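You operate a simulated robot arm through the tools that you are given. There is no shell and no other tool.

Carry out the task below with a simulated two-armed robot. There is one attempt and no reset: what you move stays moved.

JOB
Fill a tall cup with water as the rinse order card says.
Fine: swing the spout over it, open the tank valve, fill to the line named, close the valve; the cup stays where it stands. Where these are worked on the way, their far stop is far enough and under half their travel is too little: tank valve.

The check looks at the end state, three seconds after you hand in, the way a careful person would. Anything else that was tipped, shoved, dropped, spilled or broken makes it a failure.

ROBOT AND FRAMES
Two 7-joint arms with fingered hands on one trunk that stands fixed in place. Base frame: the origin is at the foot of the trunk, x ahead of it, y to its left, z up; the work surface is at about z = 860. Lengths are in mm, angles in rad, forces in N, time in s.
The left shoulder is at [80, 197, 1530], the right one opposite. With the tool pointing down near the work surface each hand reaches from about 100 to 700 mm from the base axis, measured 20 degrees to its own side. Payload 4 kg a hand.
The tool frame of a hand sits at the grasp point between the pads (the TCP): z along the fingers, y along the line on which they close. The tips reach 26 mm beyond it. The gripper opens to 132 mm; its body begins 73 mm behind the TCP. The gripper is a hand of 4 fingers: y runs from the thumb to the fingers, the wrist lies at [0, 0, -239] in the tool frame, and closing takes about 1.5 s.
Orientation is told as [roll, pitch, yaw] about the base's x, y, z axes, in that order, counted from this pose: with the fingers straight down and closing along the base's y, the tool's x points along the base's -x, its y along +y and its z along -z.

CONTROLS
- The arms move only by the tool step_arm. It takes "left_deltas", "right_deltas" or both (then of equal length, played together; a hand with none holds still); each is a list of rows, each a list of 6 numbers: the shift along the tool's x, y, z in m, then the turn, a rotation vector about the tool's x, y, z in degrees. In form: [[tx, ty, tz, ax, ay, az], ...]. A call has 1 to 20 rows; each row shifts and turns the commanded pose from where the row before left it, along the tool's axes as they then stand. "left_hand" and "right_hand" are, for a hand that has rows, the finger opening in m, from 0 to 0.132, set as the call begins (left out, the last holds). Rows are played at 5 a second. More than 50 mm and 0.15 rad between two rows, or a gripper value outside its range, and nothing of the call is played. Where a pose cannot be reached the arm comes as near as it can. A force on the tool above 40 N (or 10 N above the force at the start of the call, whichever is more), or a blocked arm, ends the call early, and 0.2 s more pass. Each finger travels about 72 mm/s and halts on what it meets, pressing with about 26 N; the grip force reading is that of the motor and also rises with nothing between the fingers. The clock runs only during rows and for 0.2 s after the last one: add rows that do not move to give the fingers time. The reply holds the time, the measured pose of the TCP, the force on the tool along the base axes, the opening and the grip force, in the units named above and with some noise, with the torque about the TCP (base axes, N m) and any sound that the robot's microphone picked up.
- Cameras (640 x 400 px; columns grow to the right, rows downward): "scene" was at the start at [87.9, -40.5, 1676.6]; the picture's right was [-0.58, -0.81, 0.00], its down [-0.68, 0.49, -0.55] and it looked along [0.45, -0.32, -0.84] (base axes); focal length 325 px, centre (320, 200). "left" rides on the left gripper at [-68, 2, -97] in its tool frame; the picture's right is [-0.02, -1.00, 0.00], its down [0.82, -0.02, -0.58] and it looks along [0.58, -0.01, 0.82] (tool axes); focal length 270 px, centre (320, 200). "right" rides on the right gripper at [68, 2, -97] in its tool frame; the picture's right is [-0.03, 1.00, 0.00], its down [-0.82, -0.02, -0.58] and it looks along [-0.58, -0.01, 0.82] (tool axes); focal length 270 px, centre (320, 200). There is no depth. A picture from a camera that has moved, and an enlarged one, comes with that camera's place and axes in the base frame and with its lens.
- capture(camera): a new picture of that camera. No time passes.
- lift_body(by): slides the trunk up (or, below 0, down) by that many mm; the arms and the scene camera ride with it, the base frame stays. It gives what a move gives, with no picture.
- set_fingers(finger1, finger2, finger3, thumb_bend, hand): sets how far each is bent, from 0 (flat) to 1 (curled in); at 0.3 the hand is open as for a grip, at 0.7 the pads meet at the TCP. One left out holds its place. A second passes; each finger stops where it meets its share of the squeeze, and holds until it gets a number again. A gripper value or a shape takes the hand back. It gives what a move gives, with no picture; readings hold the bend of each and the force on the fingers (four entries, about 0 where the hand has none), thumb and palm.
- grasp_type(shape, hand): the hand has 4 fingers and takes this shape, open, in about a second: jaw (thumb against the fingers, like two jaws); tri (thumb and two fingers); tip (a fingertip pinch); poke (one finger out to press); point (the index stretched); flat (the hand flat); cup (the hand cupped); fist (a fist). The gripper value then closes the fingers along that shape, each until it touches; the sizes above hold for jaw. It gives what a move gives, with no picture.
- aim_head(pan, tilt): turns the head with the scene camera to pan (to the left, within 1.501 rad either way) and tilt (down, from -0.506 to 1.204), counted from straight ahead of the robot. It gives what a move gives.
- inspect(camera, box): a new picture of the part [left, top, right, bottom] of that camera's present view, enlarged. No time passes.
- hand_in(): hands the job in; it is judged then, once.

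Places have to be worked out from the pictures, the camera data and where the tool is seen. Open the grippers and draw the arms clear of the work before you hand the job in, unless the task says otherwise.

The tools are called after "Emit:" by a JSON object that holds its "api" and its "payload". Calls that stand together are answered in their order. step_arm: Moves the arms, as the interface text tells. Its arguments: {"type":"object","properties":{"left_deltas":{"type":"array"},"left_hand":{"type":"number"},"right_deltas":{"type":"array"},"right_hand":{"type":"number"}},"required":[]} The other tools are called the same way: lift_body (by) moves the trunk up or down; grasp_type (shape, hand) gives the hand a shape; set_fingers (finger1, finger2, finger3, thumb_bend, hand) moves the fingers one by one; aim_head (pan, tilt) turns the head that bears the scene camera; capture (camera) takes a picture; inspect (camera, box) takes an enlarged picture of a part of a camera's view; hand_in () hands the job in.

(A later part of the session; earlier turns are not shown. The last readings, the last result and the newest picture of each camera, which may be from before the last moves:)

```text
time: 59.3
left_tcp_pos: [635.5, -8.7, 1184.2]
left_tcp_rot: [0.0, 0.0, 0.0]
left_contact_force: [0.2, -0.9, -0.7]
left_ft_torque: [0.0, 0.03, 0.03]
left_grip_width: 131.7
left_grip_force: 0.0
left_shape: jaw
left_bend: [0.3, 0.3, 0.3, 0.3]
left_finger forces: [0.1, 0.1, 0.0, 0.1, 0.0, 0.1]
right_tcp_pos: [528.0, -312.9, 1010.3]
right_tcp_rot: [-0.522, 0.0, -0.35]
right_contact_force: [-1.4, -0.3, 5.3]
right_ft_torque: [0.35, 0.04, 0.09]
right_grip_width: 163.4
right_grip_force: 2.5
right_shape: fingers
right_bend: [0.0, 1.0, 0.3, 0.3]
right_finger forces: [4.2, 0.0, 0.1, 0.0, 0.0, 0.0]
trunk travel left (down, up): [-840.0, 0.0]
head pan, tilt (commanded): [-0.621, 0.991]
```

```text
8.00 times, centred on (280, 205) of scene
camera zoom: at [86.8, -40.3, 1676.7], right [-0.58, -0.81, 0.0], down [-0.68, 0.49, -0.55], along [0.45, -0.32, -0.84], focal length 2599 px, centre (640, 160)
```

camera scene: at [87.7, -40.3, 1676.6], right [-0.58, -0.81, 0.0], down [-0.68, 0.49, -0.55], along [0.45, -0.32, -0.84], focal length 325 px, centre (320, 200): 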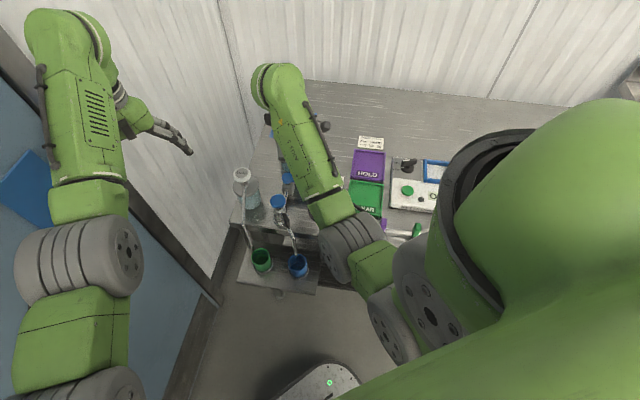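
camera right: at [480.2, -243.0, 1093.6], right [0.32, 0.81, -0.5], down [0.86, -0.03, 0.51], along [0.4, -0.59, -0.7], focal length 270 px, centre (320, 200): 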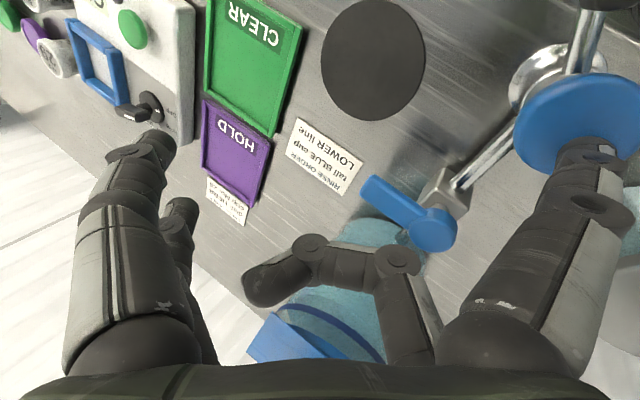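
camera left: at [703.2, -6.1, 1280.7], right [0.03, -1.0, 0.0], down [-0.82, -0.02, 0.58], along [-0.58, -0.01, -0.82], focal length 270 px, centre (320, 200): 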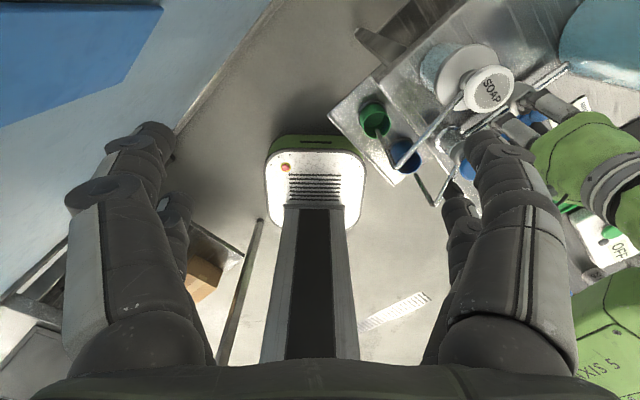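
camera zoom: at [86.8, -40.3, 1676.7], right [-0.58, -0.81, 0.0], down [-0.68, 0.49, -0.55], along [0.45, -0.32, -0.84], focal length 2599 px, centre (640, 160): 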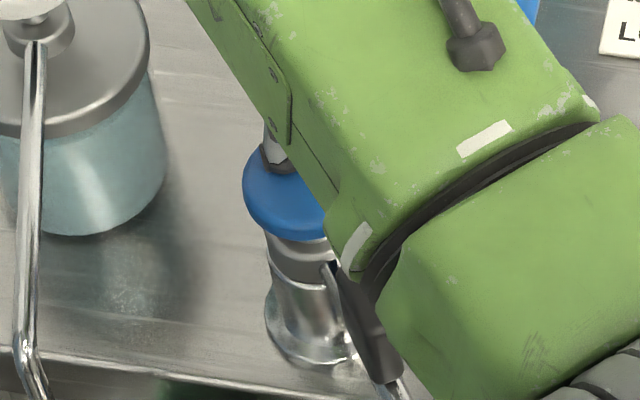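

The cap is pressed down visibly and nothing flows with the valve shut. I'll find its full stroke (small steps), then lift and see whether it springs back at once.

Emit:
{"api": "step_arm", "payload": {"right_deltas": [[0, 0.001, 0.00173, 0, 0, 0], [0, 0.001, 0.00173, 0, 0, 0], [0, 0.001, 0.00173, 0, 0, 0]]}}

Emit:
{"api": "step_arm", "payload": {"right_deltas": [[0, -0.01, -0.01732, 0, 0, 0], [0, -0.01, -0.01732, 0, 0, 0], [0, 0, 0, 0, 0, 0]]}}

Emit:
{"api": "inspect", "payload": {"camera": "scene", "box": [255, 180, 305, 230]}}

Emit:
{"api": "inspect", "payload": {"camera": "scene", "box": [280, 243, 316, 273]}}

```text
time: 60.1
left_tcp_pos: [631.5, -9.3, 1186.9]
left_tcp_rot: [0.0, -0.002, -0.002]
left_contact_force: [0.3, -0.1, -0.7]
left_ft_torque: [0.01, -0.03, 0.0]
left_grip_width: 132.3
left_grip_force: 0.0
left_shape: jaw
left_bend: [0.3, 0.3, 0.3, 0.3]
left_finger forces: [0.0, 0.0, 0.1, 0.1, 0.1, 0.0]
right_tcp_pos: [528.1, -314.0, 1006.4]
right_tcp_rot: [-0.522, -0.006, -0.351]
right_contact_force: [-1.2, -4.5, 19.9]
right_ft_torque: [1.74, -0.26, -0.04]
right_grip_width: 164.8
right_grip_force: 10.8
right_shape: fingers
right_bend: [0.0, 1.0, 0.3, 0.3]
right_finger forces: [20.9, 0.0, 0.0, 0.0, 0.0, 0.1]
trunk travel left (down, up): [-840.0, 0.0]
head pan, tilt (commanded): [-0.621, 0.991]
```

```text
time: 60.9
left_tcp_pos: [634.4, -8.6, 1184.9]
left_tcp_rot: [0.0, -0.001, 0.0]
left_contact_force: [-0.9, 0.4, -0.5]
left_ft_torque: [0.0, 0.03, 0.03]
left_grip_width: 132.1
left_grip_force: 0.2
left_shape: jaw
left_bend: [0.3, 0.3, 0.3, 0.3]
left_finger forces: [0.0, 0.0, 0.1, 0.1, 0.0, 0.0]
right_tcp_pos: [528.6, -311.5, 1044.5]
right_tcp_rot: [-0.524, 0.002, -0.35]
right_contact_force: [0.2, 0.6, -0.1]
right_ft_torque: [0.02, -0.03, 0.01]
right_grip_width: 163.8
right_grip_force: 0.0
right_shape: fingers
right_bend: [0.0, 1.0, 0.3, 0.3]
right_finger forces: [0.0, 0.0, 0.0, 0.0, 0.1, 0.1]
trunk travel left (down, up): [-840.0, 0.0]
head pan, tilt (commanded): [-0.621, 0.991]
```

```text
8.00 times, centred on (280, 205) of scene
camera zoom: at [86.8, -40.6, 1676.6], right [-0.58, -0.81, 0.0], down [-0.68, 0.49, -0.55], along [0.45, -0.32, -0.84], focal length 2599 px, centre (640, 160)
```

zoom: 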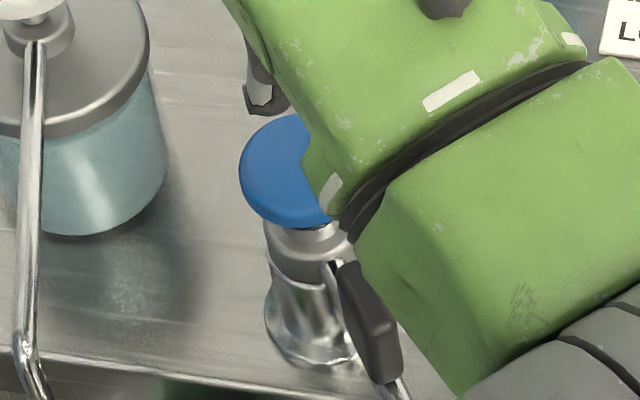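

```text
13.33 times, centred on (298, 258) of scene
camera zoom: at [86.8, -40.6, 1676.6], right [-0.58, -0.81, 0.0], down [-0.68, 0.49, -0.55], along [0.45, -0.32, -0.84], focal length 4332 px, centre (613, -573)
```

zoom: 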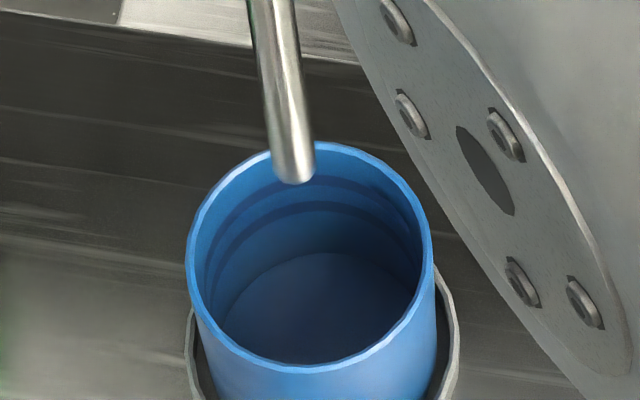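

The cap springs back at once: it is a momentary push tap, and nothing flowed with the valve shut. So: open the lever, leave it open, press the cap with the finger to fill, release, then shut the lever. First back to the lever approach pose.

Emit:
{"api": "step_arm", "payload": {"right_deltas": [[0, -0.02, -0.0346, 0, 0, 0], [0, 0, 0, -7.5, 0, 0], [0, 0, 0, -7.5, 0, 0], [0, 0, 0, -7.5, 0, 0], [0, 0, 0, -7.5, 0, 0], [0, 0, 0, 0, 0, -8.125], [0, 0, 0, 0, 0, -8.125], [0, 0, 0, 0, 0, -8.125], [0, 0, 0, 0, 0, -8.125], [0, 0, 0, 0, 0, -8.125], [0, 0, 0, 0, 0, -8.125], [0, 0, 0, 0, 0, -8.125], [0, 0, 0, 0, 0, -8.125], [-0.0159, -0.0201, 0, 0, 0, 0], [-0.0159, -0.0201, 0, 0, 0, 0], [0, 0, 0, 6.67, 0, 0], [0, 0, 0, 6.67, 0, 0], [0, 0, 0, 6.66, 0, 0], [0, 0, 0, 0, 0, 0]], "right_hand": 0.055}}

Emit:
{"api": "capture", "payload": {"camera": "right"}}

```text
time: 64.9
left_tcp_pos: [635.0, -9.6, 1184.2]
left_tcp_rot: [-0.001, -0.001, 0.001]
left_contact_force: [0.9, 0.7, -0.1]
left_ft_torque: [-0.02, 0.01, -0.01]
left_grip_width: 131.8
left_grip_force: 0.2
left_shape: jaw
left_bend: [0.3, 0.3, 0.3, 0.3]
left_finger forces: [0.1, 0.0, 0.0, 0.0, 0.1, 0.0]
right_tcp_pos: [579.7, -318.7, 1084.1]
right_tcp_rot: [-0.348, 0.001, 0.783]
right_contact_force: [-0.1, -0.1, -0.3]
right_ft_torque: [-0.02, 0.03, -0.03]
right_grip_width: 55.2
right_grip_force: 0.0
right_shape: jaw
right_bend: [0.73, 0.73, 0.73, 0.7]
right_finger forces: [0.1, 0.1, 0.0, 0.0, 0.1, 0.1]
trunk travel left (down, up): [-840.0, 0.0]
head pan, tilt (commanded): [-0.621, 0.991]
```

```text
taken
camera right: at [506.2, -342.9, 1174.0], right [-0.65, 0.68, -0.34], down [0.45, 0.7, 0.55], along [0.62, 0.2, -0.76], focal length 270 px, centre (320, 200)
```

right: 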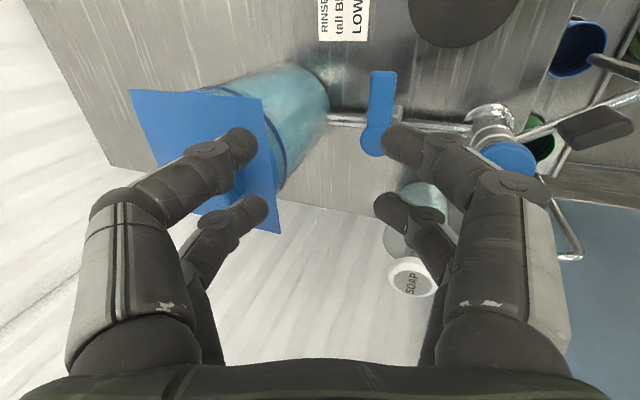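

Descending onto the lever along the same line as before (to z ≈ 950), fingers 55 mm apart.

Emit:
{"api": "step_arm", "payload": {"right_deltas": [[-0.0002, 0.00786, 0.021, 0, 0, 0], [-0.0002, 0.00786, 0.021, 0, 0, 0], [-0.0002, 0.00786, 0.021, 0, 0, 0], [-0.0002, 0.00786, 0.021, 0, 0, 0], [-0.0002, 0.00786, 0.021, 0, 0, 0], [-0.0002, 0.00786, 0.021, 0, 0, 0], [0, 0, 0, 0, 0, 0]]}}

Emit:
{"api": "inspect", "payload": {"camera": "right", "box": [220, 80, 420, 280]}}

```text
time: 66.5
left_tcp_pos: [635.3, -8.0, 1183.2]
left_tcp_rot: [0.001, 0.0, 0.0]
left_contact_force: [-0.2, 0.0, -0.2]
left_ft_torque: [-0.01, 0.0, -0.01]
left_grip_width: 131.7
left_grip_force: 0.1
left_shape: jaw
left_bend: [0.3, 0.3, 0.3, 0.3]
left_finger forces: [0.0, 0.0, 0.0, 0.0, 0.0, 0.0]
right_tcp_pos: [578.9, -317.2, 949.0]
right_tcp_rot: [-0.349, 0.001, 0.783]
right_contact_force: [-0.3, 0.1, 0.1]
right_ft_torque: [-0.03, -0.01, 0.02]
right_grip_width: 55.6
right_grip_force: 0.0
right_shape: jaw
right_bend: [0.73, 0.73, 0.73, 0.7]
right_finger forces: [0.0, 0.0, 0.0, 0.0, 0.0, 0.1]
trunk travel left (down, up): [-840.0, 0.0]
head pan, tilt (commanded): [-0.621, 0.991]
```

```text
2.00 times, centred on (320, 180) of right
camera zoom: at [505.5, -341.7, 1039.7], right [-0.65, 0.68, -0.34], down [0.45, 0.7, 0.55], along [0.62, 0.2, -0.76], focal length 541 px, centre (320, 240)
```

zoom: 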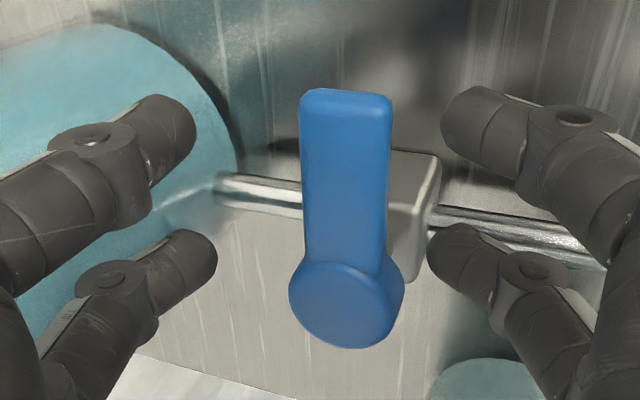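

The lever is 5 mm off-centre; I'll shift 4.5 mm sideways and close on it.

Emit:
{"api": "step_arm", "payload": {"right_deltas": [[0, 0.0042, -0.0015, 0, 0, 0], [0, 0, 0, 0, 0, 0]]}}

Emit:
{"api": "step_arm", "payload": {"right_deltas": [[0, 0, 0, 0, 0, 0], [0, 0, 0, 0, 0, 0], [0, 0, 0, 0, 0, 0], [0, 0, 0, 0, 0, 0], [0, 0, 0, 0, 0, 0]], "right_hand": 0.008}}

Emit:
{"api": "inspect", "payload": {"camera": "right", "box": [220, 80, 420, 280]}}

```text
time: 67.1
left_tcp_pos: [634.3, -7.6, 1183.9]
left_tcp_rot: [0.0, 0.0, -0.001]
left_contact_force: [-0.5, -0.4, 0.1]
left_ft_torque: [-0.02, -0.02, 0.02]
left_grip_width: 131.7
left_grip_force: 0.1
left_shape: jaw
left_bend: [0.3, 0.3, 0.3, 0.3]
left_finger forces: [0.0, 0.0, 0.0, 0.0, 0.0, 0.0]
right_tcp_pos: [574.9, -313.3, 949.0]
right_tcp_rot: [-0.349, 0.0, 0.784]
right_contact_force: [0.8, -0.8, 0.2]
right_ft_torque: [0.01, -0.02, 0.01]
right_grip_width: 55.3
right_grip_force: 0.1
right_shape: jaw
right_bend: [0.73, 0.73, 0.73, 0.7]
right_finger forces: [0.0, 0.0, 0.1, 0.0, 0.0, 0.0]
trunk travel left (down, up): [-840.0, 0.0]
head pan, tilt (commanded): [-0.621, 0.991]
```

```text
time: 68.3
left_tcp_pos: [633.3, -6.9, 1184.8]
left_tcp_rot: [0.0, -0.003, 0.001]
left_contact_force: [0.5, -0.2, -0.3]
left_ft_torque: [0.0, 0.02, 0.02]
left_grip_width: 132.1
left_grip_force: 0.1
left_shape: jaw
left_bend: [0.3, 0.3, 0.3, 0.3]
left_finger forces: [0.1, 0.0, 0.0, 0.0, 0.0, 0.0]
right_tcp_pos: [574.5, -313.3, 949.9]
right_tcp_rot: [-0.353, 0.001, 0.784]
right_contact_force: [-3.0, 2.9, 4.5]
right_ft_torque: [-0.07, -0.29, -0.02]
right_grip_width: 12.3
right_grip_force: 26.4
right_shape: jaw
right_bend: [0.72, 0.72, 0.73, 0.71]
right_finger forces: [21.1, 21.2, 49.1, 0.0, 23.4, 0.0]
trunk travel left (down, up): [-840.0, 0.0]
head pan, tilt (commanded): [-0.621, 0.991]
```

```text
2.00 times, centred on (320, 180) of right
camera zoom: at [501.2, -337.6, 1040.4], right [-0.65, 0.68, -0.34], down [0.45, 0.7, 0.55], along [0.62, 0.2, -0.76], focal length 541 px, centre (320, 240)
```

zoom: 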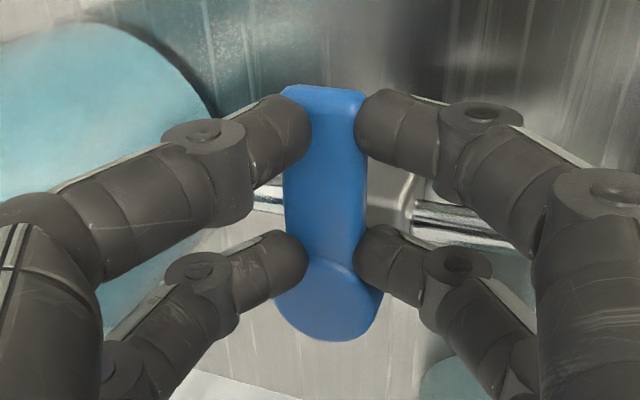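

A clean grip with little side load. Rotating 3 steps (25°) clockwise.

Emit:
{"api": "step_arm", "payload": {"right_deltas": [[-0.00036, 0.00478, -0.00174, 0, 2.8, 7.69], [-0.00036, 0.00478, -0.00174, 0, 2.8, 7.69], [-0.00036, 0.00478, -0.00174, 0, 2.8, 7.69]]}}

Emit:
{"api": "step_arm", "payload": {"right_deltas": [[0, 0, 0, 0, 0, 0], [0, 0, 0, 0, 0, 0], [0, 0, 0, 0, 0, 0]], "right_hand": 0.05}}

Emit:
{"api": "capture", "payload": {"camera": "right"}}

```text
time: 69.1
left_tcp_pos: [633.4, -7.2, 1184.5]
left_tcp_rot: [-0.002, 0.0, -0.001]
left_contact_force: [-0.7, -1.1, 0.2]
left_ft_torque: [-0.01, 0.0, 0.0]
left_grip_width: 131.8
left_grip_force: 0.0
left_shape: jaw
left_bend: [0.3, 0.3, 0.3, 0.3]
left_finger forces: [0.0, 0.1, 0.0, 0.1, 0.1, 0.1]
right_tcp_pos: [569.5, -299.0, 950.8]
right_tcp_rot: [-0.354, -0.002, 0.354]
right_contact_force: [3.9, 4.9, 7.9]
right_ft_torque: [-0.29, -0.31, 0.28]
right_grip_width: 12.3
right_grip_force: 26.0
right_shape: jaw
right_bend: [0.72, 0.72, 0.73, 0.7]
right_finger forces: [20.5, 21.5, 46.6, 0.1, 24.8, 0.0]
trunk travel left (down, up): [-840.0, 0.0]
head pan, tilt (commanded): [-0.621, 0.991]
```

```text
time: 69.9
left_tcp_pos: [634.0, -9.4, 1183.5]
left_tcp_rot: [-0.001, -0.001, -0.001]
left_contact_force: [0.1, -0.2, -0.8]
left_ft_torque: [0.01, 0.03, 0.0]
left_grip_width: 131.7
left_grip_force: 0.2
left_shape: jaw
left_bend: [0.3, 0.3, 0.3, 0.3]
left_finger forces: [0.0, 0.1, 0.1, 0.0, 0.0, 0.0]
right_tcp_pos: [567.6, -301.2, 947.0]
right_tcp_rot: [-0.349, 0.001, 0.355]
right_contact_force: [-1.2, -6.2, -1.0]
right_ft_torque: [0.02, -0.07, 0.34]
right_grip_width: 48.5
right_grip_force: 0.1
right_shape: jaw
right_bend: [0.74, 0.74, 0.74, 0.7]
right_finger forces: [6.5, 0.0, 0.1, 0.0, 0.0, 0.1]
trunk travel left (down, up): [-840.0, 0.0]
head pan, tilt (commanded): [-0.621, 0.991]
```

```text
taken
camera right: at [491.0, -294.0, 1038.0], right [-0.3, 0.89, -0.34], down [0.7, 0.45, 0.55], along [0.64, -0.07, -0.76], focal length 270 px, centre (320, 200)
```

right: 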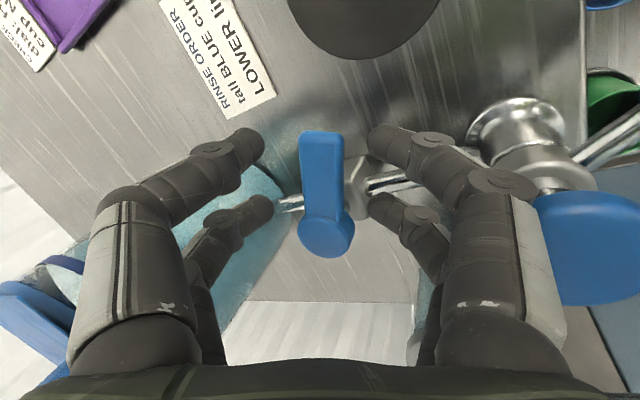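

Finger1's outer side touches the cap lightly (6 N) when opened here. I'll narrow to 40 mm and roll the hand from +20° to -8° lean about the lever so that side lifts clear.

Emit:
{"api": "step_arm", "payload": {"right_deltas": [[0, -0.00219, 0.00013, -7, 0, 0], [0, -0.00219, 0.00013, -7, 0, 0], [0, -0.00219, 0.00013, -7, 0, 0], [0, -0.00219, 0.00013, -7, 0, 0], [0, 0, 0, 0, 0, 0]], "right_hand": 0.04}}

Emit:
{"api": "capture", "payload": {"camera": "right"}}

Emit:
{"api": "inspect", "payload": {"camera": "scene", "box": [250, 170, 330, 280]}}

```text
time: 71.1
left_tcp_pos: [634.3, -8.3, 1183.5]
left_tcp_rot: [-0.001, 0.0, 0.0]
left_contact_force: [0.4, -0.2, -0.1]
left_ft_torque: [-0.02, 0.04, 0.0]
left_grip_width: 131.9
left_grip_force: 0.1
left_shape: jaw
left_bend: [0.3, 0.3, 0.3, 0.3]
left_finger forces: [0.0, 0.1, 0.1, 0.0, 0.0, 0.0]
right_tcp_pos: [571.7, -309.6, 948.8]
right_tcp_rot: [0.142, -0.001, 0.357]
right_contact_force: [-1.3, -0.7, 0.5]
right_ft_torque: [0.0, 0.0, 0.0]
right_grip_width: 40.3
right_grip_force: 0.0
right_shape: jaw
right_bend: [0.74, 0.74, 0.74, 0.7]
right_finger forces: [0.0, 0.0, 0.0, 0.0, 0.0, 0.0]
trunk travel left (down, up): [-840.0, 0.0]
head pan, tilt (commanded): [-0.621, 0.991]
```

```text
taken
camera right: at [510.8, -344.7, 1046.0], right [-0.32, 0.94, 0.14], down [0.8, 0.19, 0.57], along [0.51, 0.3, -0.81], focal length 270 px, centre (320, 200)
```

right: 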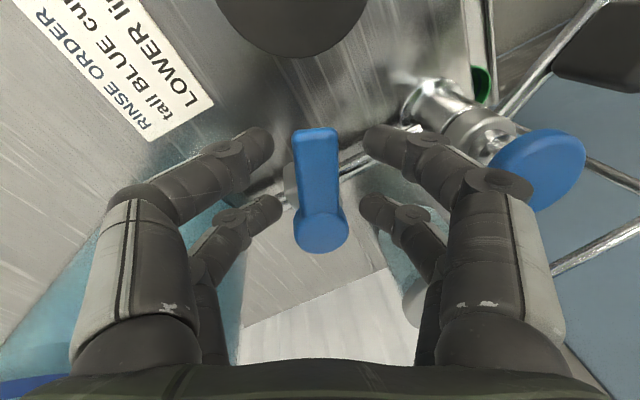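

```text
3.64 times, centred on (290, 225) of scene
camera zoom: at [88.2, -40.7, 1676.6], right [-0.58, -0.81, 0.0], down [-0.68, 0.49, -0.55], along [0.45, -0.32, -0.84], focal length 1182 px, centre (429, 109)
```

zoom: 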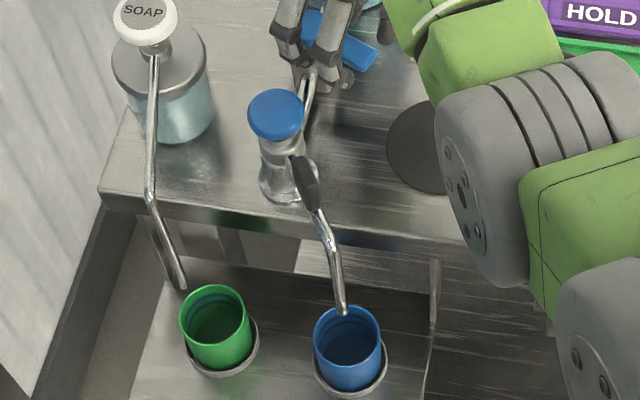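

The hand is now clear of the cap and the spout is still over the cup. Lower 2 mm and pinch the lever again.

Emit:
{"api": "step_arm", "payload": {"right_deltas": [[0, -0.0003, 0.002, 0, 0, 0], [0, 0, 0, 0, 0, 0]]}}

Emit:
{"api": "step_arm", "payload": {"right_deltas": [[0, 0, 0, 0, 0, 0], [0, 0, 0, 0, 0, 0], [0, 0, 0, 0, 0, 0], [0, 0, 0, 0, 0, 0]], "right_hand": 0.008}}

Emit:
{"api": "inspect", "payload": {"camera": "right", "box": [220, 80, 420, 280]}}

```text
time: 71.7
left_tcp_pos: [635.0, -9.8, 1183.6]
left_tcp_rot: [0.0, 0.001, -0.001]
left_contact_force: [0.9, 0.6, -0.1]
left_ft_torque: [-0.01, -0.03, -0.02]
left_grip_width: 131.8
left_grip_force: 0.1
left_shape: jaw
left_bend: [0.3, 0.3, 0.3, 0.3]
left_finger forces: [0.0, 0.1, 0.0, 0.1, 0.1, 0.1]
right_tcp_pos: [571.2, -308.7, 947.8]
right_tcp_rot: [0.14, 0.001, 0.357]
right_contact_force: [-0.2, -0.5, -0.5]
right_ft_torque: [-0.03, 0.02, 0.0]
right_grip_width: 40.2
right_grip_force: 0.0
right_shape: jaw
right_bend: [0.74, 0.74, 0.74, 0.7]
right_finger forces: [0.0, 0.1, 0.0, 0.0, 0.0, 0.0]
trunk travel left (down, up): [-840.0, 0.0]
head pan, tilt (commanded): [-0.621, 0.991]
```

```text
time: 72.7
left_tcp_pos: [633.8, -9.3, 1183.5]
left_tcp_rot: [0.0, 0.0, 0.0]
left_contact_force: [0.3, 0.6, 0.6]
left_ft_torque: [0.01, 0.01, 0.01]
left_grip_width: 131.8
left_grip_force: 0.1
left_shape: jaw
left_bend: [0.3, 0.3, 0.3, 0.3]
left_finger forces: [0.1, 0.0, 0.0, 0.0, 0.0, 0.0]
right_tcp_pos: [571.1, -308.3, 948.8]
right_tcp_rot: [0.139, 0.0, 0.357]
right_contact_force: [-0.4, -0.5, 0.5]
right_ft_torque: [-0.05, -0.02, 0.03]
right_grip_width: 17.5
right_grip_force: 26.2
right_shape: jaw
right_bend: [0.72, 0.72, 0.73, 0.7]
right_finger forces: [23.3, 23.1, 23.0, 0.1, 23.8, 0.0]
trunk travel left (down, up): [-840.0, 0.0]
head pan, tilt (commanded): [-0.621, 0.991]
```

```text
2.00 times, centred on (320, 180) of right
camera zoom: at [511.1, -343.9, 1044.7], right [-0.32, 0.94, 0.14], down [0.8, 0.19, 0.57], along [0.51, 0.29, -0.81], focal length 541 px, centre (320, 240)
```

zoom: 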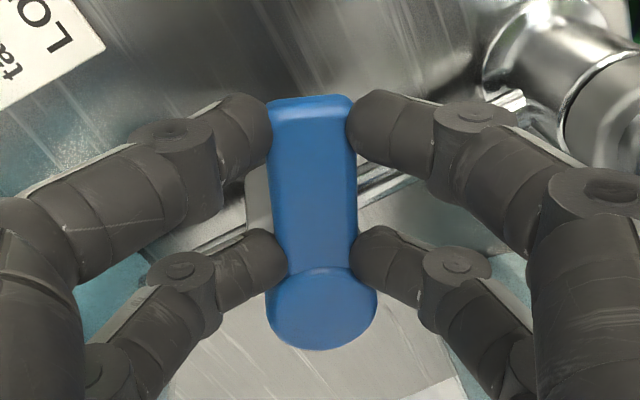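

A balanced grip (23 N each). Turning 4 steps, then 4 more, to the in-line position.

Emit:
{"api": "step_arm", "payload": {"right_deltas": [[-0.00037, 0.0052, 0.00073, 0, -1.133, 8.07], [-0.00037, 0.0052, 0.00073, 0, -1.133, 8.07], [-0.00037, 0.0052, 0.00073, 0, -1.133, 8.07], [-0.00037, 0.0052, 0.00073, 0, -1.133, 8.07]]}}

Emit:
{"api": "step_arm", "payload": {"right_deltas": [[-0.00037, 0.0052, 0.00073, 0, -1.133, 8.07], [-0.00037, 0.0052, 0.00073, 0, -1.133, 8.07], [-0.00037, 0.0052, 0.00073, 0, -1.133, 8.07], [-0.00037, 0.0052, 0.00073, 0, -1.133, 8.07]]}}

Emit:
{"api": "capture", "payload": {"camera": "right"}}

Emit:
{"api": "inspect", "payload": {"camera": "scene", "box": [250, 170, 330, 280]}}

```text
time: 73.7
left_tcp_pos: [634.1, -9.2, 1183.4]
left_tcp_rot: [0.0, -0.001, 0.0]
left_contact_force: [0.0, -0.3, 0.0]
left_ft_torque: [0.01, 0.01, 0.05]
left_grip_width: 131.8
left_grip_force: 0.0
left_shape: jaw
left_bend: [0.3, 0.3, 0.3, 0.3]
left_finger forces: [0.0, 0.0, 0.0, 0.0, 0.1, 0.1]
right_tcp_pos: [570.3, -288.2, 949.1]
right_tcp_rot: [0.14, 0.002, -0.217]
right_contact_force: [-4.6, -1.4, -3.4]
right_ft_torque: [-0.05, 0.09, 0.05]
right_grip_width: 17.5
right_grip_force: 26.2
right_shape: jaw
right_bend: [0.72, 0.72, 0.73, 0.7]
right_finger forces: [22.7, 22.8, 23.9, 0.0, 24.2, 0.0]
trunk travel left (down, up): [-840.0, 0.0]
head pan, tilt (commanded): [-0.621, 0.991]
```

```text
time: 74.7
left_tcp_pos: [633.0, -9.5, 1185.2]
left_tcp_rot: [0.0, 0.001, 0.001]
left_contact_force: [1.1, -0.4, 0.2]
left_ft_torque: [-0.02, 0.03, 0.02]
left_grip_width: 132.0
left_grip_force: 0.1
left_shape: jaw
left_bend: [0.3, 0.3, 0.3, 0.3]
left_finger forces: [0.0, 0.0, 0.1, 0.0, 0.0, 0.0]
right_tcp_pos: [577.6, -269.0, 948.6]
right_tcp_rot: [0.14, 0.002, -0.786]
right_contact_force: [-9.8, 0.7, -5.1]
right_ft_torque: [0.04, 0.16, -0.05]
right_grip_width: 17.1
right_grip_force: 26.2
right_shape: jaw
right_bend: [0.72, 0.72, 0.72, 0.7]
right_finger forces: [22.5, 22.0, 26.2, 0.0, 24.2, 0.1]
trunk travel left (down, up): [-840.0, 0.0]
head pan, tilt (commanded): [-0.621, 0.991]
```

```text
taken
camera right: at [521.1, -230.4, 1045.4], right [0.72, 0.68, 0.14], down [0.51, -0.65, 0.57], along [0.48, -0.34, -0.81], focal length 270 px, centre (320, 200)
```

right: 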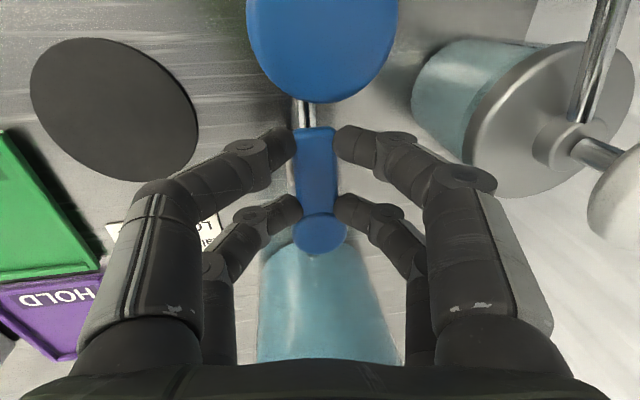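

```text
3.64 times, centred on (290, 225) of scene
camera zoom: at [86.5, -40.1, 1676.7], right [-0.58, -0.81, 0.0], down [-0.68, 0.49, -0.55], along [0.45, -0.32, -0.84], focal length 1182 px, centre (429, 109)
```

zoom: 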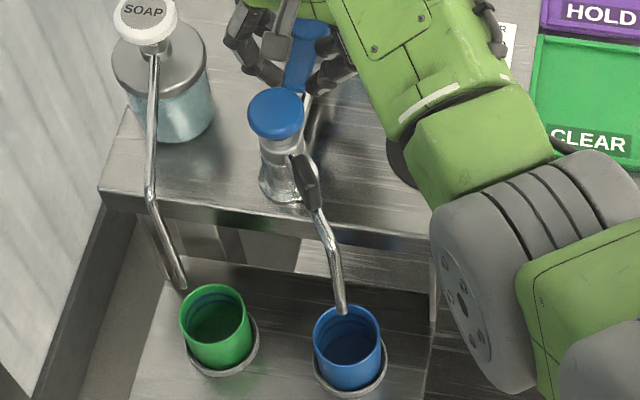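

The lever is in line (open) with a clean grip and nothing has been disturbed. I'll release it and rise straight up.

Emit:
{"api": "step_arm", "payload": {"right_deltas": [[0, 0, 0, 0, 0, 0], [0, 0, 0, 0, 0, 0], [0, 0, 0, 0, 0, 0], [0, 0.003, -0.0215, 0, 0, 0], [0, 0.003, -0.0215, 0, 0, 0], [0, 0.003, -0.0215, 0, 0, 0], [0, 0.003, -0.0215, 0, 0, 0], [0, 0.003, -0.0215, 0, 0, 0], [0, 0.003, -0.0215, 0, 0, 0], [0, 0, 0, 0, 0, 0]], "right_hand": 0.045}}

Emit:
{"api": "capture", "payload": {"camera": "right"}}

Emit:
{"api": "inspect", "payload": {"camera": "scene", "box": [250, 170, 330, 280]}}

```text
time: 76.9
left_tcp_pos: [635.3, -9.0, 1185.0]
left_tcp_rot: [0.0, -0.001, 0.001]
left_contact_force: [0.0, -0.6, 0.4]
left_ft_torque: [0.0, -0.01, 0.01]
left_grip_width: 131.6
left_grip_force: 0.1
left_shape: jaw
left_bend: [0.3, 0.3, 0.3, 0.3]
left_finger forces: [0.1, 0.0, 0.0, 0.1, 0.0, 0.1]
right_tcp_pos: [578.6, -269.4, 1077.6]
right_tcp_rot: [0.141, -0.001, -0.782]
right_contact_force: [-0.5, 0.5, 1.4]
right_ft_torque: [0.0, 0.02, 0.01]
right_grip_width: 44.7
right_grip_force: 0.0
right_shape: jaw
right_bend: [0.74, 0.74, 0.74, 0.7]
right_finger forces: [0.0, 0.0, 0.0, 0.0, 0.0, 0.0]
trunk travel left (down, up): [-840.0, 0.0]
head pan, tilt (commanded): [-0.621, 0.991]
```

```text
taken
camera right: at [521.6, -230.4, 1174.9], right [0.72, 0.68, 0.14], down [0.51, -0.65, 0.57], along [0.48, -0.34, -0.81], focal length 270 px, centre (320, 200)
```

right: 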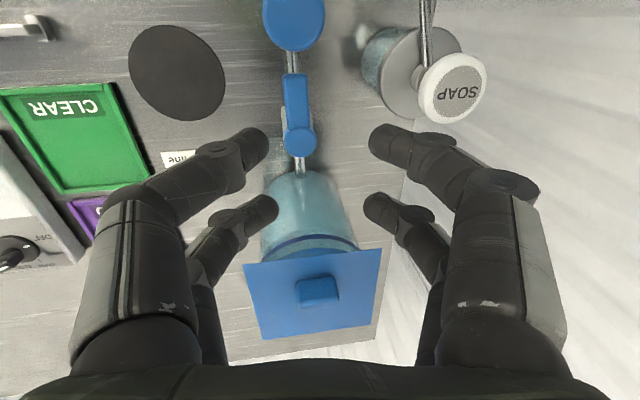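

```text
3.64 times, centred on (290, 225) of scene
camera zoom: at [87.8, -40.6, 1676.6], right [-0.58, -0.81, 0.0], down [-0.68, 0.49, -0.55], along [0.45, -0.32, -0.84], focal length 1182 px, centre (429, 109)
```

zoom: 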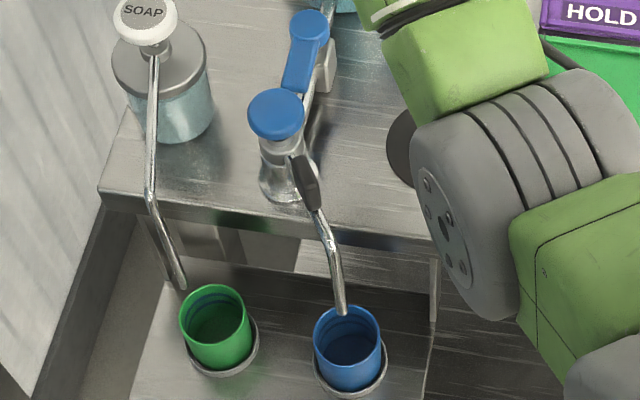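

The valve stays open by itself. Now I take the single-finger pose over the cap again.

Emit:
{"api": "step_arm", "payload": {"right_deltas": [[0, 0, 0, 8, 0, 0], [0, 0, 0, 0, 0, -8.33], [0, 0, 0, 0, 0, -8.33], [0, 0, 0, 0, 0, -8.34], [0.0165, -0.0287, 0, 0, 0, 0], [0.0165, -0.0287, 0, 0, 0, 0], [0, 0, 0, 7.5, 0, 0], [0, 0, 0, 7.5, 0, 0], [0, 0, 0, 7.5, 0, 0], [0, 0, 0, 7.5, 0, 0], [0, 0, 0, 0, 0, 0]]}}

Emit:
{"api": "set_fingers", "payload": {"hand": "right", "finger1": 0.0, "finger2": 1.0, "finger3": 0.3, "thumb_bend": 0.3}}

Emit:
{"api": "capture", "payload": {"camera": "right"}}

Emit:
{"api": "capture", "payload": {"camera": "scene"}}

```text
time: 79.3
left_tcp_pos: [635.4, -7.9, 1183.3]
left_tcp_rot: [0.0, -0.001, 0.001]
left_contact_force: [0.3, 0.5, 0.0]
left_ft_torque: [0.01, -0.01, -0.03]
left_grip_width: 131.8
left_grip_force: 0.0
left_shape: jaw
left_bend: [0.3, 0.3, 0.3, 0.3]
left_finger forces: [0.0, 0.0, 0.0, 0.0, 0.0, 0.0]
right_tcp_pos: [528.8, -312.2, 1079.5]
right_tcp_rot: [-0.525, 0.003, -0.344]
right_contact_force: [0.3, -0.1, -0.1]
right_ft_torque: [-0.01, 0.01, 0.0]
right_grip_width: 44.8
right_grip_force: 0.0
right_shape: jaw
right_bend: [0.74, 0.74, 0.74, 0.7]
right_finger forces: [0.0, 0.1, 0.0, 0.1, 0.1, 0.1]
trunk travel left (down, up): [-840.0, 0.0]
head pan, tilt (commanded): [-0.621, 0.991]
```

```text
time: 80.3
left_tcp_pos: [633.7, -8.3, 1184.5]
left_tcp_rot: [0.0, -0.001, -0.001]
left_contact_force: [-0.8, -0.5, -0.5]
left_ft_torque: [-0.02, 0.02, 0.01]
left_grip_width: 132.2
left_grip_force: 0.1
left_shape: jaw
left_bend: [0.3, 0.3, 0.3, 0.3]
left_finger forces: [0.1, 0.1, 0.0, 0.0, 0.0, 0.0]
right_tcp_pos: [529.9, -313.0, 1078.0]
right_tcp_rot: [-0.525, 0.001, -0.348]
right_contact_force: [0.1, 0.3, 0.1]
right_ft_torque: [-0.04, 0.0, -0.02]
right_grip_width: 163.2
right_grip_force: 0.0
right_shape: fingers
right_bend: [0.0, 1.0, 0.3, 0.3]
right_finger forces: [0.1, 0.0, 0.0, 0.0, 0.0, 0.0]
trunk travel left (down, up): [-840.0, 0.0]
head pan, tilt (commanded): [-0.621, 0.991]
```

```text
taken
camera right: at [481.0, -244.0, 1162.2], right [0.32, 0.81, -0.5], down [0.86, -0.02, 0.51], along [0.4, -0.59, -0.7], focal length 270 px, centre (320, 200)
```

right: 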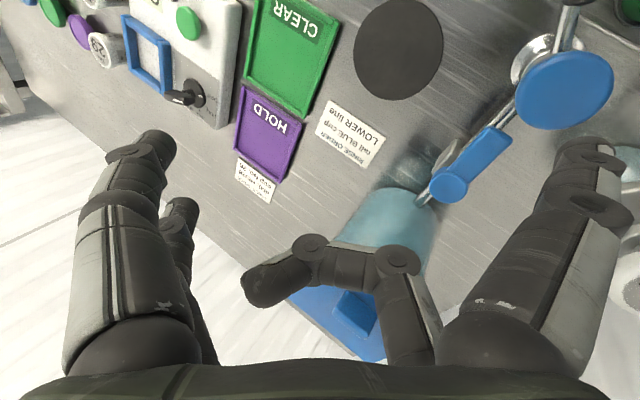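

```text
taken
camera scene: at [87.7, -40.7, 1676.6], right [-0.58, -0.81, 0.0], down [-0.68, 0.49, -0.55], along [0.45, -0.32, -0.84], focal length 325 px, centre (320, 200)
```

scene: 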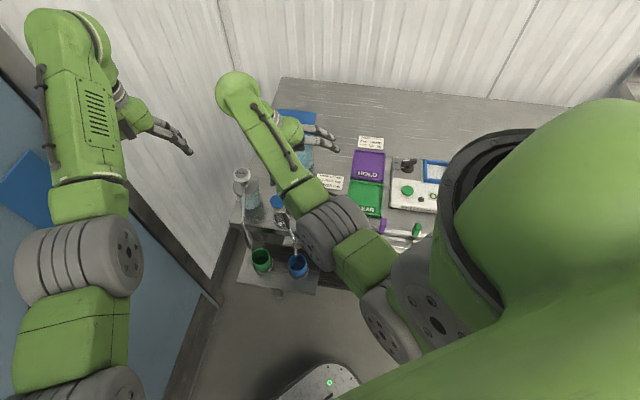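

The cup is in view and the finger is over the cap. I'll descend to just above the cap (TCP z ≈ 1023).

Emit:
{"api": "step_arm", "payload": {"right_deltas": [[0.001, 0.0092, 0.0159, 0, 0, 0], [0, 0.0092, 0.0159, 0, 0, 0], [0, 0.009, 0.0155, 0, 0, 0], [0, 0, 0, 0, 0, 0]]}}

Emit:
{"api": "inspect", "payload": {"camera": "scene", "box": [280, 243, 316, 273]}}

Emit:
{"api": "inspect", "payload": {"camera": "scene", "box": [250, 170, 330, 280]}}

```text
time: 81.3
left_tcp_pos: [634.8, -8.8, 1184.2]
left_tcp_rot: [0.001, 0.001, 0.0]
left_contact_force: [-0.5, -0.4, -0.1]
left_ft_torque: [0.0, -0.02, 0.04]
left_grip_width: 131.9
left_grip_force: 0.2
left_shape: jaw
left_bend: [0.3, 0.3, 0.3, 0.3]
left_finger forces: [0.0, 0.0, 0.1, 0.1, 0.0, 0.1]
right_tcp_pos: [527.5, -311.4, 1024.6]
right_tcp_rot: [-0.524, 0.0, -0.346]
right_contact_force: [-0.1, 0.6, 0.6]
right_ft_torque: [0.0, 0.01, -0.01]
right_grip_width: 162.9
right_grip_force: 0.1
right_shape: fingers
right_bend: [0.0, 1.0, 0.3, 0.3]
right_finger forces: [0.0, 0.0, 0.0, 0.1, 0.0, 0.0]
trunk travel left (down, up): [-840.0, 0.0]
head pan, tilt (commanded): [-0.621, 0.991]
```

```text
13.33 times, centred on (298, 258) of scene
camera zoom: at [87.8, -40.4, 1676.6], right [-0.58, -0.81, 0.0], down [-0.68, 0.49, -0.55], along [0.45, -0.32, -0.84], focal length 4332 px, centre (613, -573)
```

zoom: 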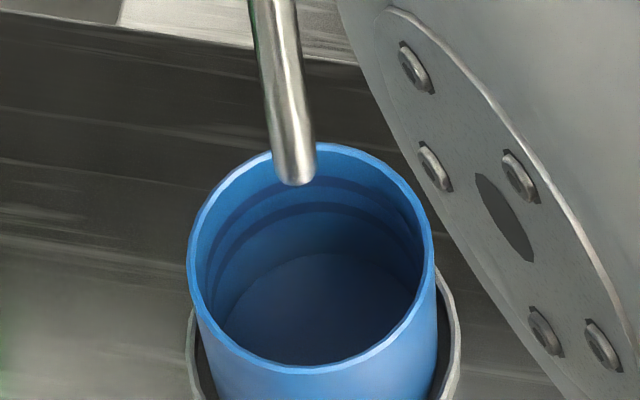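

```text
3.64 times, centred on (290, 225) of scene
camera zoom: at [87.8, -40.4, 1676.6], right [-0.58, -0.81, 0.0], down [-0.68, 0.49, -0.55], along [0.45, -0.32, -0.84], focal length 1182 px, centre (429, 109)
```

zoom: 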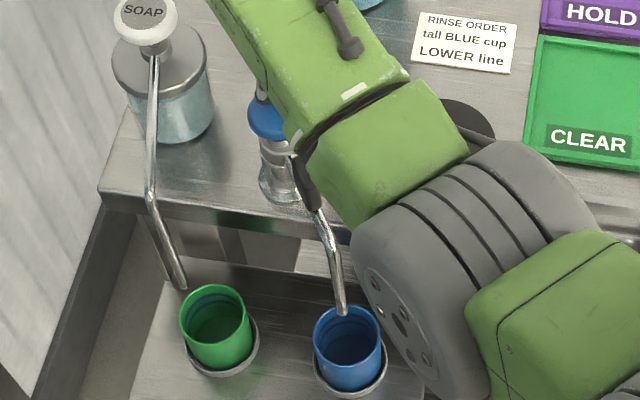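

Ready above the cap. A short test press: about 15 mm down and back up within 0.6 s, then look at the cup.

Emit:
{"api": "step_arm", "payload": {"right_deltas": [[0, 0.0045, 0.0078, 0, 0, 0], [0, 0.0035, 0.0061, 0, 0, 0], [0, -0.0085, -0.0147, 0, 0, 0]]}}

Emit:
{"api": "inspect", "payload": {"camera": "scene", "box": [280, 243, 316, 273]}}

```text
time: 82.1
left_tcp_pos: [635.2, -7.9, 1184.1]
left_tcp_rot: [-0.001, 0.002, 0.0]
left_contact_force: [-1.1, 0.1, -0.9]
left_ft_torque: [-0.01, 0.01, 0.03]
left_grip_width: 132.0
left_grip_force: 0.0
left_shape: jaw
left_bend: [0.3, 0.3, 0.3, 0.3]
left_finger forces: [0.1, 0.0, 0.0, 0.0, 0.0, 0.0]
right_tcp_pos: [527.6, -310.9, 1023.7]
right_tcp_rot: [-0.522, 0.004, -0.346]
right_contact_force: [0.1, 0.1, -0.7]
right_ft_torque: [0.03, 0.01, 0.01]
right_grip_width: 163.1
right_grip_force: 0.1
right_shape: fingers
right_bend: [0.0, 1.0, 0.3, 0.3]
right_finger forces: [0.0, 0.0, 0.0, 0.1, 0.0, 0.1]
trunk travel left (down, up): [-840.0, 0.0]
head pan, tilt (commanded): [-0.621, 0.991]
```

```text
13.33 times, centred on (298, 258) of scene
camera zoom: at [88.2, -40.5, 1676.5], right [-0.58, -0.81, 0.0], down [-0.68, 0.49, -0.55], along [0.45, -0.32, -0.84], focal length 4332 px, centre (613, -573)
```

zoom: 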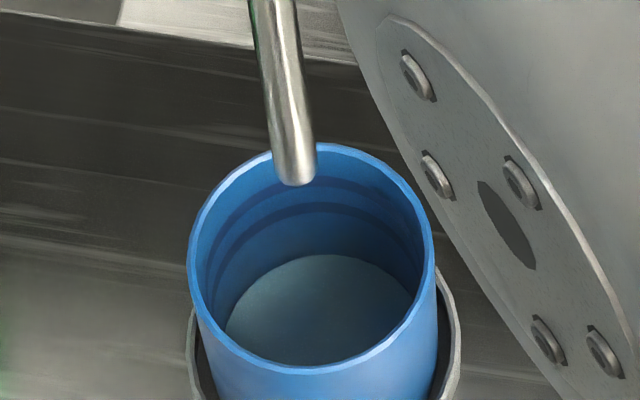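

Water: the cup floor now shows a thin teal layer. I'll wait without pressing to see whether the flow stops on release.

Emit:
{"api": "step_arm", "payload": {"right_deltas": [[0, 0, 0, 0, 0, 0], [0, 0, 0, 0, 0, 0]]}}

Emit:
{"api": "inspect", "payload": {"camera": "scene", "box": [280, 243, 316, 273]}}

```text
time: 82.7
left_tcp_pos: [633.5, -7.7, 1183.6]
left_tcp_rot: [0.0, 0.001, 0.0]
left_contact_force: [-0.3, -0.1, 0.2]
left_ft_torque: [-0.01, -0.01, 0.0]
left_grip_width: 132.0
left_grip_force: 0.0
left_shape: jaw
left_bend: [0.3, 0.3, 0.3, 0.3]
left_finger forces: [0.0, 0.0, 0.0, 0.0, 0.1, 0.1]
right_tcp_pos: [528.6, -311.2, 1024.9]
right_tcp_rot: [-0.524, 0.003, -0.344]
right_contact_force: [-0.9, 0.2, 0.2]
right_ft_torque: [0.02, 0.0, 0.0]
right_grip_width: 163.4
right_grip_force: 0.1
right_shape: fingers
right_bend: [0.0, 1.0, 0.3, 0.3]
right_finger forces: [0.1, 0.1, 0.1, 0.0, 0.0, 0.0]
trunk travel left (down, up): [-840.0, 0.0]
head pan, tilt (commanded): [-0.621, 0.991]
```

```text
13.33 times, centred on (298, 258) of scene
camera zoom: at [88.0, -40.5, 1676.6], right [-0.58, -0.81, 0.0], down [-0.68, 0.49, -0.55], along [0.45, -0.32, -0.84], focal length 4332 px, centre (613, -573)
```

zoom: 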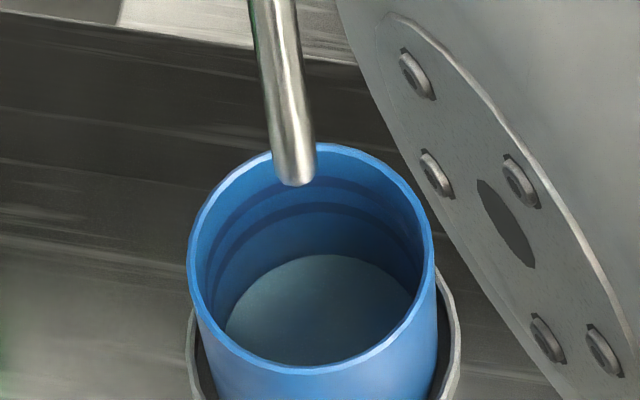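

The flow stopped on release (level unchanged), so the press controls it precisely. Now I press and hold for about 1 s, checking the level.

Emit:
{"api": "step_arm", "payload": {"right_deltas": [[0, 0.0045, 0.0078, 0, 0, 0], [0, 0.004, 0.0069, 0, 0, 0], [0, 0, 0, 0, 0, 0], [0, 0, 0, 0, 0, 0]]}}

Emit:
{"api": "inspect", "payload": {"camera": "scene", "box": [280, 243, 316, 273]}}

```text
time: 83.7
left_tcp_pos: [633.3, -8.0, 1183.8]
left_tcp_rot: [-0.001, 0.0, -0.001]
left_contact_force: [0.9, 0.9, -0.4]
left_ft_torque: [-0.02, 0.01, -0.01]
left_grip_width: 131.9
left_grip_force: 0.0
left_shape: jaw
left_bend: [0.3, 0.3, 0.3, 0.3]
left_finger forces: [0.0, 0.0, 0.0, 0.0, 0.1, 0.1]
right_tcp_pos: [528.6, -312.7, 1008.1]
right_tcp_rot: [-0.524, -0.001, -0.345]
right_contact_force: [1.5, -2.9, 8.6]
right_ft_torque: [0.71, -0.17, -0.13]
right_grip_width: 163.5
right_grip_force: 4.0
right_shape: fingers
right_bend: [0.0, 1.0, 0.3, 0.3]
right_finger forces: [8.7, 0.0, 0.0, 0.1, 0.0, 0.0]
trunk travel left (down, up): [-840.0, 0.0]
head pan, tilt (commanded): [-0.621, 0.991]
```

```text
13.33 times, centred on (298, 258) of scene
camera zoom: at [86.7, -40.6, 1676.8], right [-0.58, -0.81, 0.0], down [-0.68, 0.49, -0.55], along [0.45, -0.32, -0.84], focal length 4332 px, centre (613, -573)
```

zoom: 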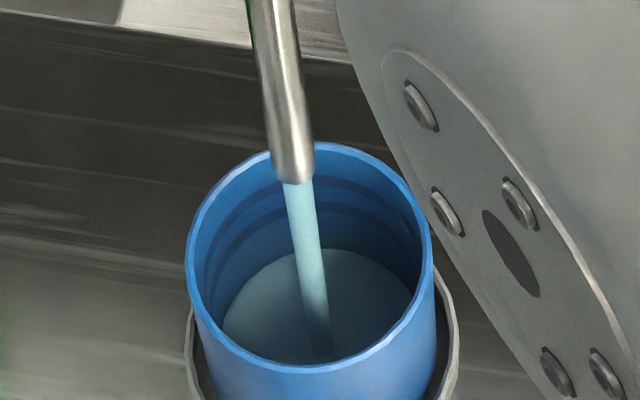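

The stream is running into the cup while pressed; the surface rises roughly 3 mm/s. Holding 2 s more.

Emit:
{"api": "step_arm", "payload": {"right_deltas": [[0, 0, 0, 0, 0, 0], [0, 0, 0, 0, 0, 0], [0, 0, 0, 0, 0, 0], [0, 0, 0, 0, 0, 0], [0, 0, 0, 0, 0, 0], [0, 0, 0, 0, 0, 0], [0, 0, 0, 0, 0, 0], [0, 0, 0, 0, 0, 0]]}}

Emit:
{"api": "inspect", "payload": {"camera": "scene", "box": [280, 243, 316, 273]}}

```text
time: 85.5
left_tcp_pos: [635.0, -8.7, 1184.9]
left_tcp_rot: [0.0, 0.0, 0.0]
left_contact_force: [-0.6, 0.4, -0.6]
left_ft_torque: [0.02, 0.02, 0.01]
left_grip_width: 131.9
left_grip_force: 0.1
left_shape: jaw
left_bend: [0.3, 0.3, 0.3, 0.3]
left_finger forces: [0.0, 0.1, 0.0, 0.0, 0.0, 0.1]
right_tcp_pos: [527.9, -311.5, 1006.8]
right_tcp_rot: [-0.523, 0.0, -0.347]
right_contact_force: [2.0, -3.8, 12.3]
right_ft_torque: [0.98, -0.35, -0.34]
right_grip_width: 163.5
right_grip_force: 6.2
right_shape: fingers
right_bend: [0.0, 1.0, 0.3, 0.3]
right_finger forces: [12.3, 0.1, 0.0, 0.1, 0.1, 0.0]
trunk travel left (down, up): [-840.0, 0.0]
head pan, tilt (commanded): [-0.621, 0.991]
```

```text
13.33 times, centred on (298, 258) of scene
camera zoom: at [86.5, -40.8, 1676.7], right [-0.58, -0.81, 0.0], down [-0.68, 0.49, -0.55], along [0.45, -0.32, -0.84], focal length 4332 px, centre (613, -573)
```

zoom: 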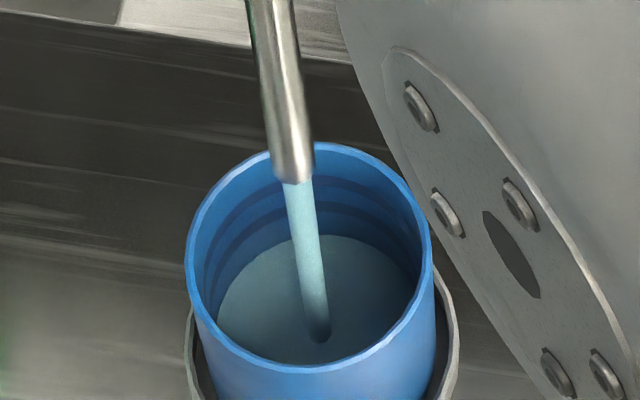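

The far edge of the water is at y ≈ 237 in the zoom, with the lower line at about y ≈ 208. Holding another 1.8 s.

Emit:
{"api": "step_arm", "payload": {"right_deltas": [[0, 0, 0, 0, 0, 0], [0, 0, 0, 0, 0, 0], [0, 0, 0, 0, 0, 0], [0, 0, 0, 0, 0, 0], [0, 0, 0, 0, 0, 0], [0, 0, 0, 0, 0, 0], [0, 0, 0, 0, 0, 0], [0, 0, 0, 0, 0, 0]]}}

Emit:
{"api": "inspect", "payload": {"camera": "scene", "box": [280, 243, 316, 273]}}

Emit:
{"api": "inspect", "payload": {"camera": "scene", "box": [288, 250, 308, 270]}}

```text
time: 87.3
left_tcp_pos: [633.2, -9.9, 1185.2]
left_tcp_rot: [0.0, 0.001, -0.001]
left_contact_force: [0.2, -0.5, 0.1]
left_ft_torque: [0.0, -0.01, 0.02]
left_grip_width: 131.9
left_grip_force: 0.1
left_shape: jaw
left_bend: [0.3, 0.3, 0.3, 0.3]
left_finger forces: [0.1, 0.0, 0.1, 0.1, 0.0, 0.0]
right_tcp_pos: [527.7, -312.1, 1007.0]
right_tcp_rot: [-0.522, -0.001, -0.345]
right_contact_force: [2.1, -3.7, 13.4]
right_ft_torque: [0.99, -0.34, -0.33]
right_grip_width: 164.0
right_grip_force: 6.4
right_shape: fingers
right_bend: [0.0, 1.0, 0.3, 0.3]
right_finger forces: [13.1, 0.1, 0.0, 0.0, 0.1, 0.1]
trunk travel left (down, up): [-840.0, 0.0]
head pan, tilt (commanded): [-0.621, 0.991]
```

```text
13.33 times, centred on (298, 258) of scene
camera zoom: at [86.4, -40.8, 1676.7], right [-0.58, -0.81, 0.0], down [-0.68, 0.49, -0.55], along [0.45, -0.32, -0.84], focal length 4332 px, centre (613, -573)
```

zoom: 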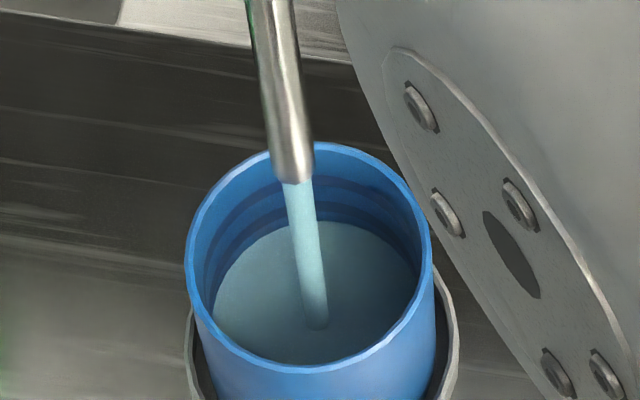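

```text
16.00 times, centred on (298, 260) of scene
camera zoom: at [86.4, -40.8, 1676.7], right [-0.58, -0.81, 0.0], down [-0.68, 0.49, -0.55], along [0.45, -0.32, -0.84], focal length 5199 px, centre (672, -760)
```

zoom: 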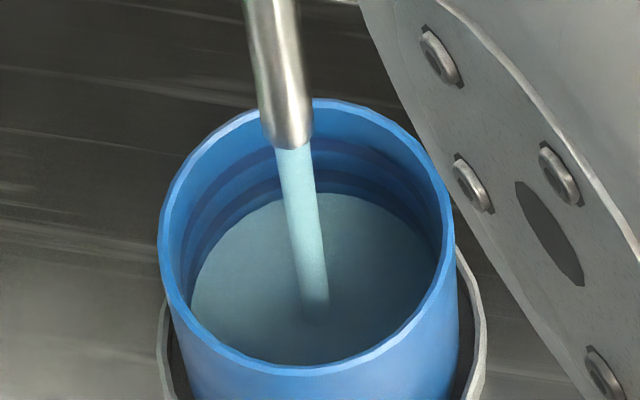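

The water's far edge is at y ≈ 222, closing on the lower band. I'll zoom in much tighter on the far wall to read the band precisely before adding more.

Emit:
{"api": "inspect", "payload": {"camera": "scene", "box": [294, 253, 306, 261]}}

```text
16.00 times, centred on (300, 257) of scene
camera zoom: at [86.4, -40.8, 1676.7], right [-0.58, -0.81, 0.0], down [-0.68, 0.49, -0.55], along [0.45, -0.32, -0.84], focal length 5199 px, centre (640, -712)
```

zoom: 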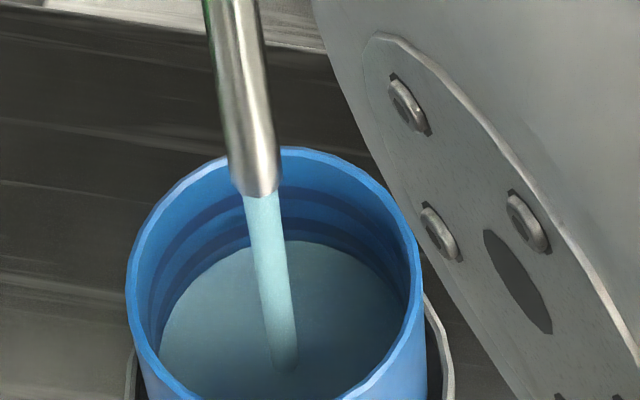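

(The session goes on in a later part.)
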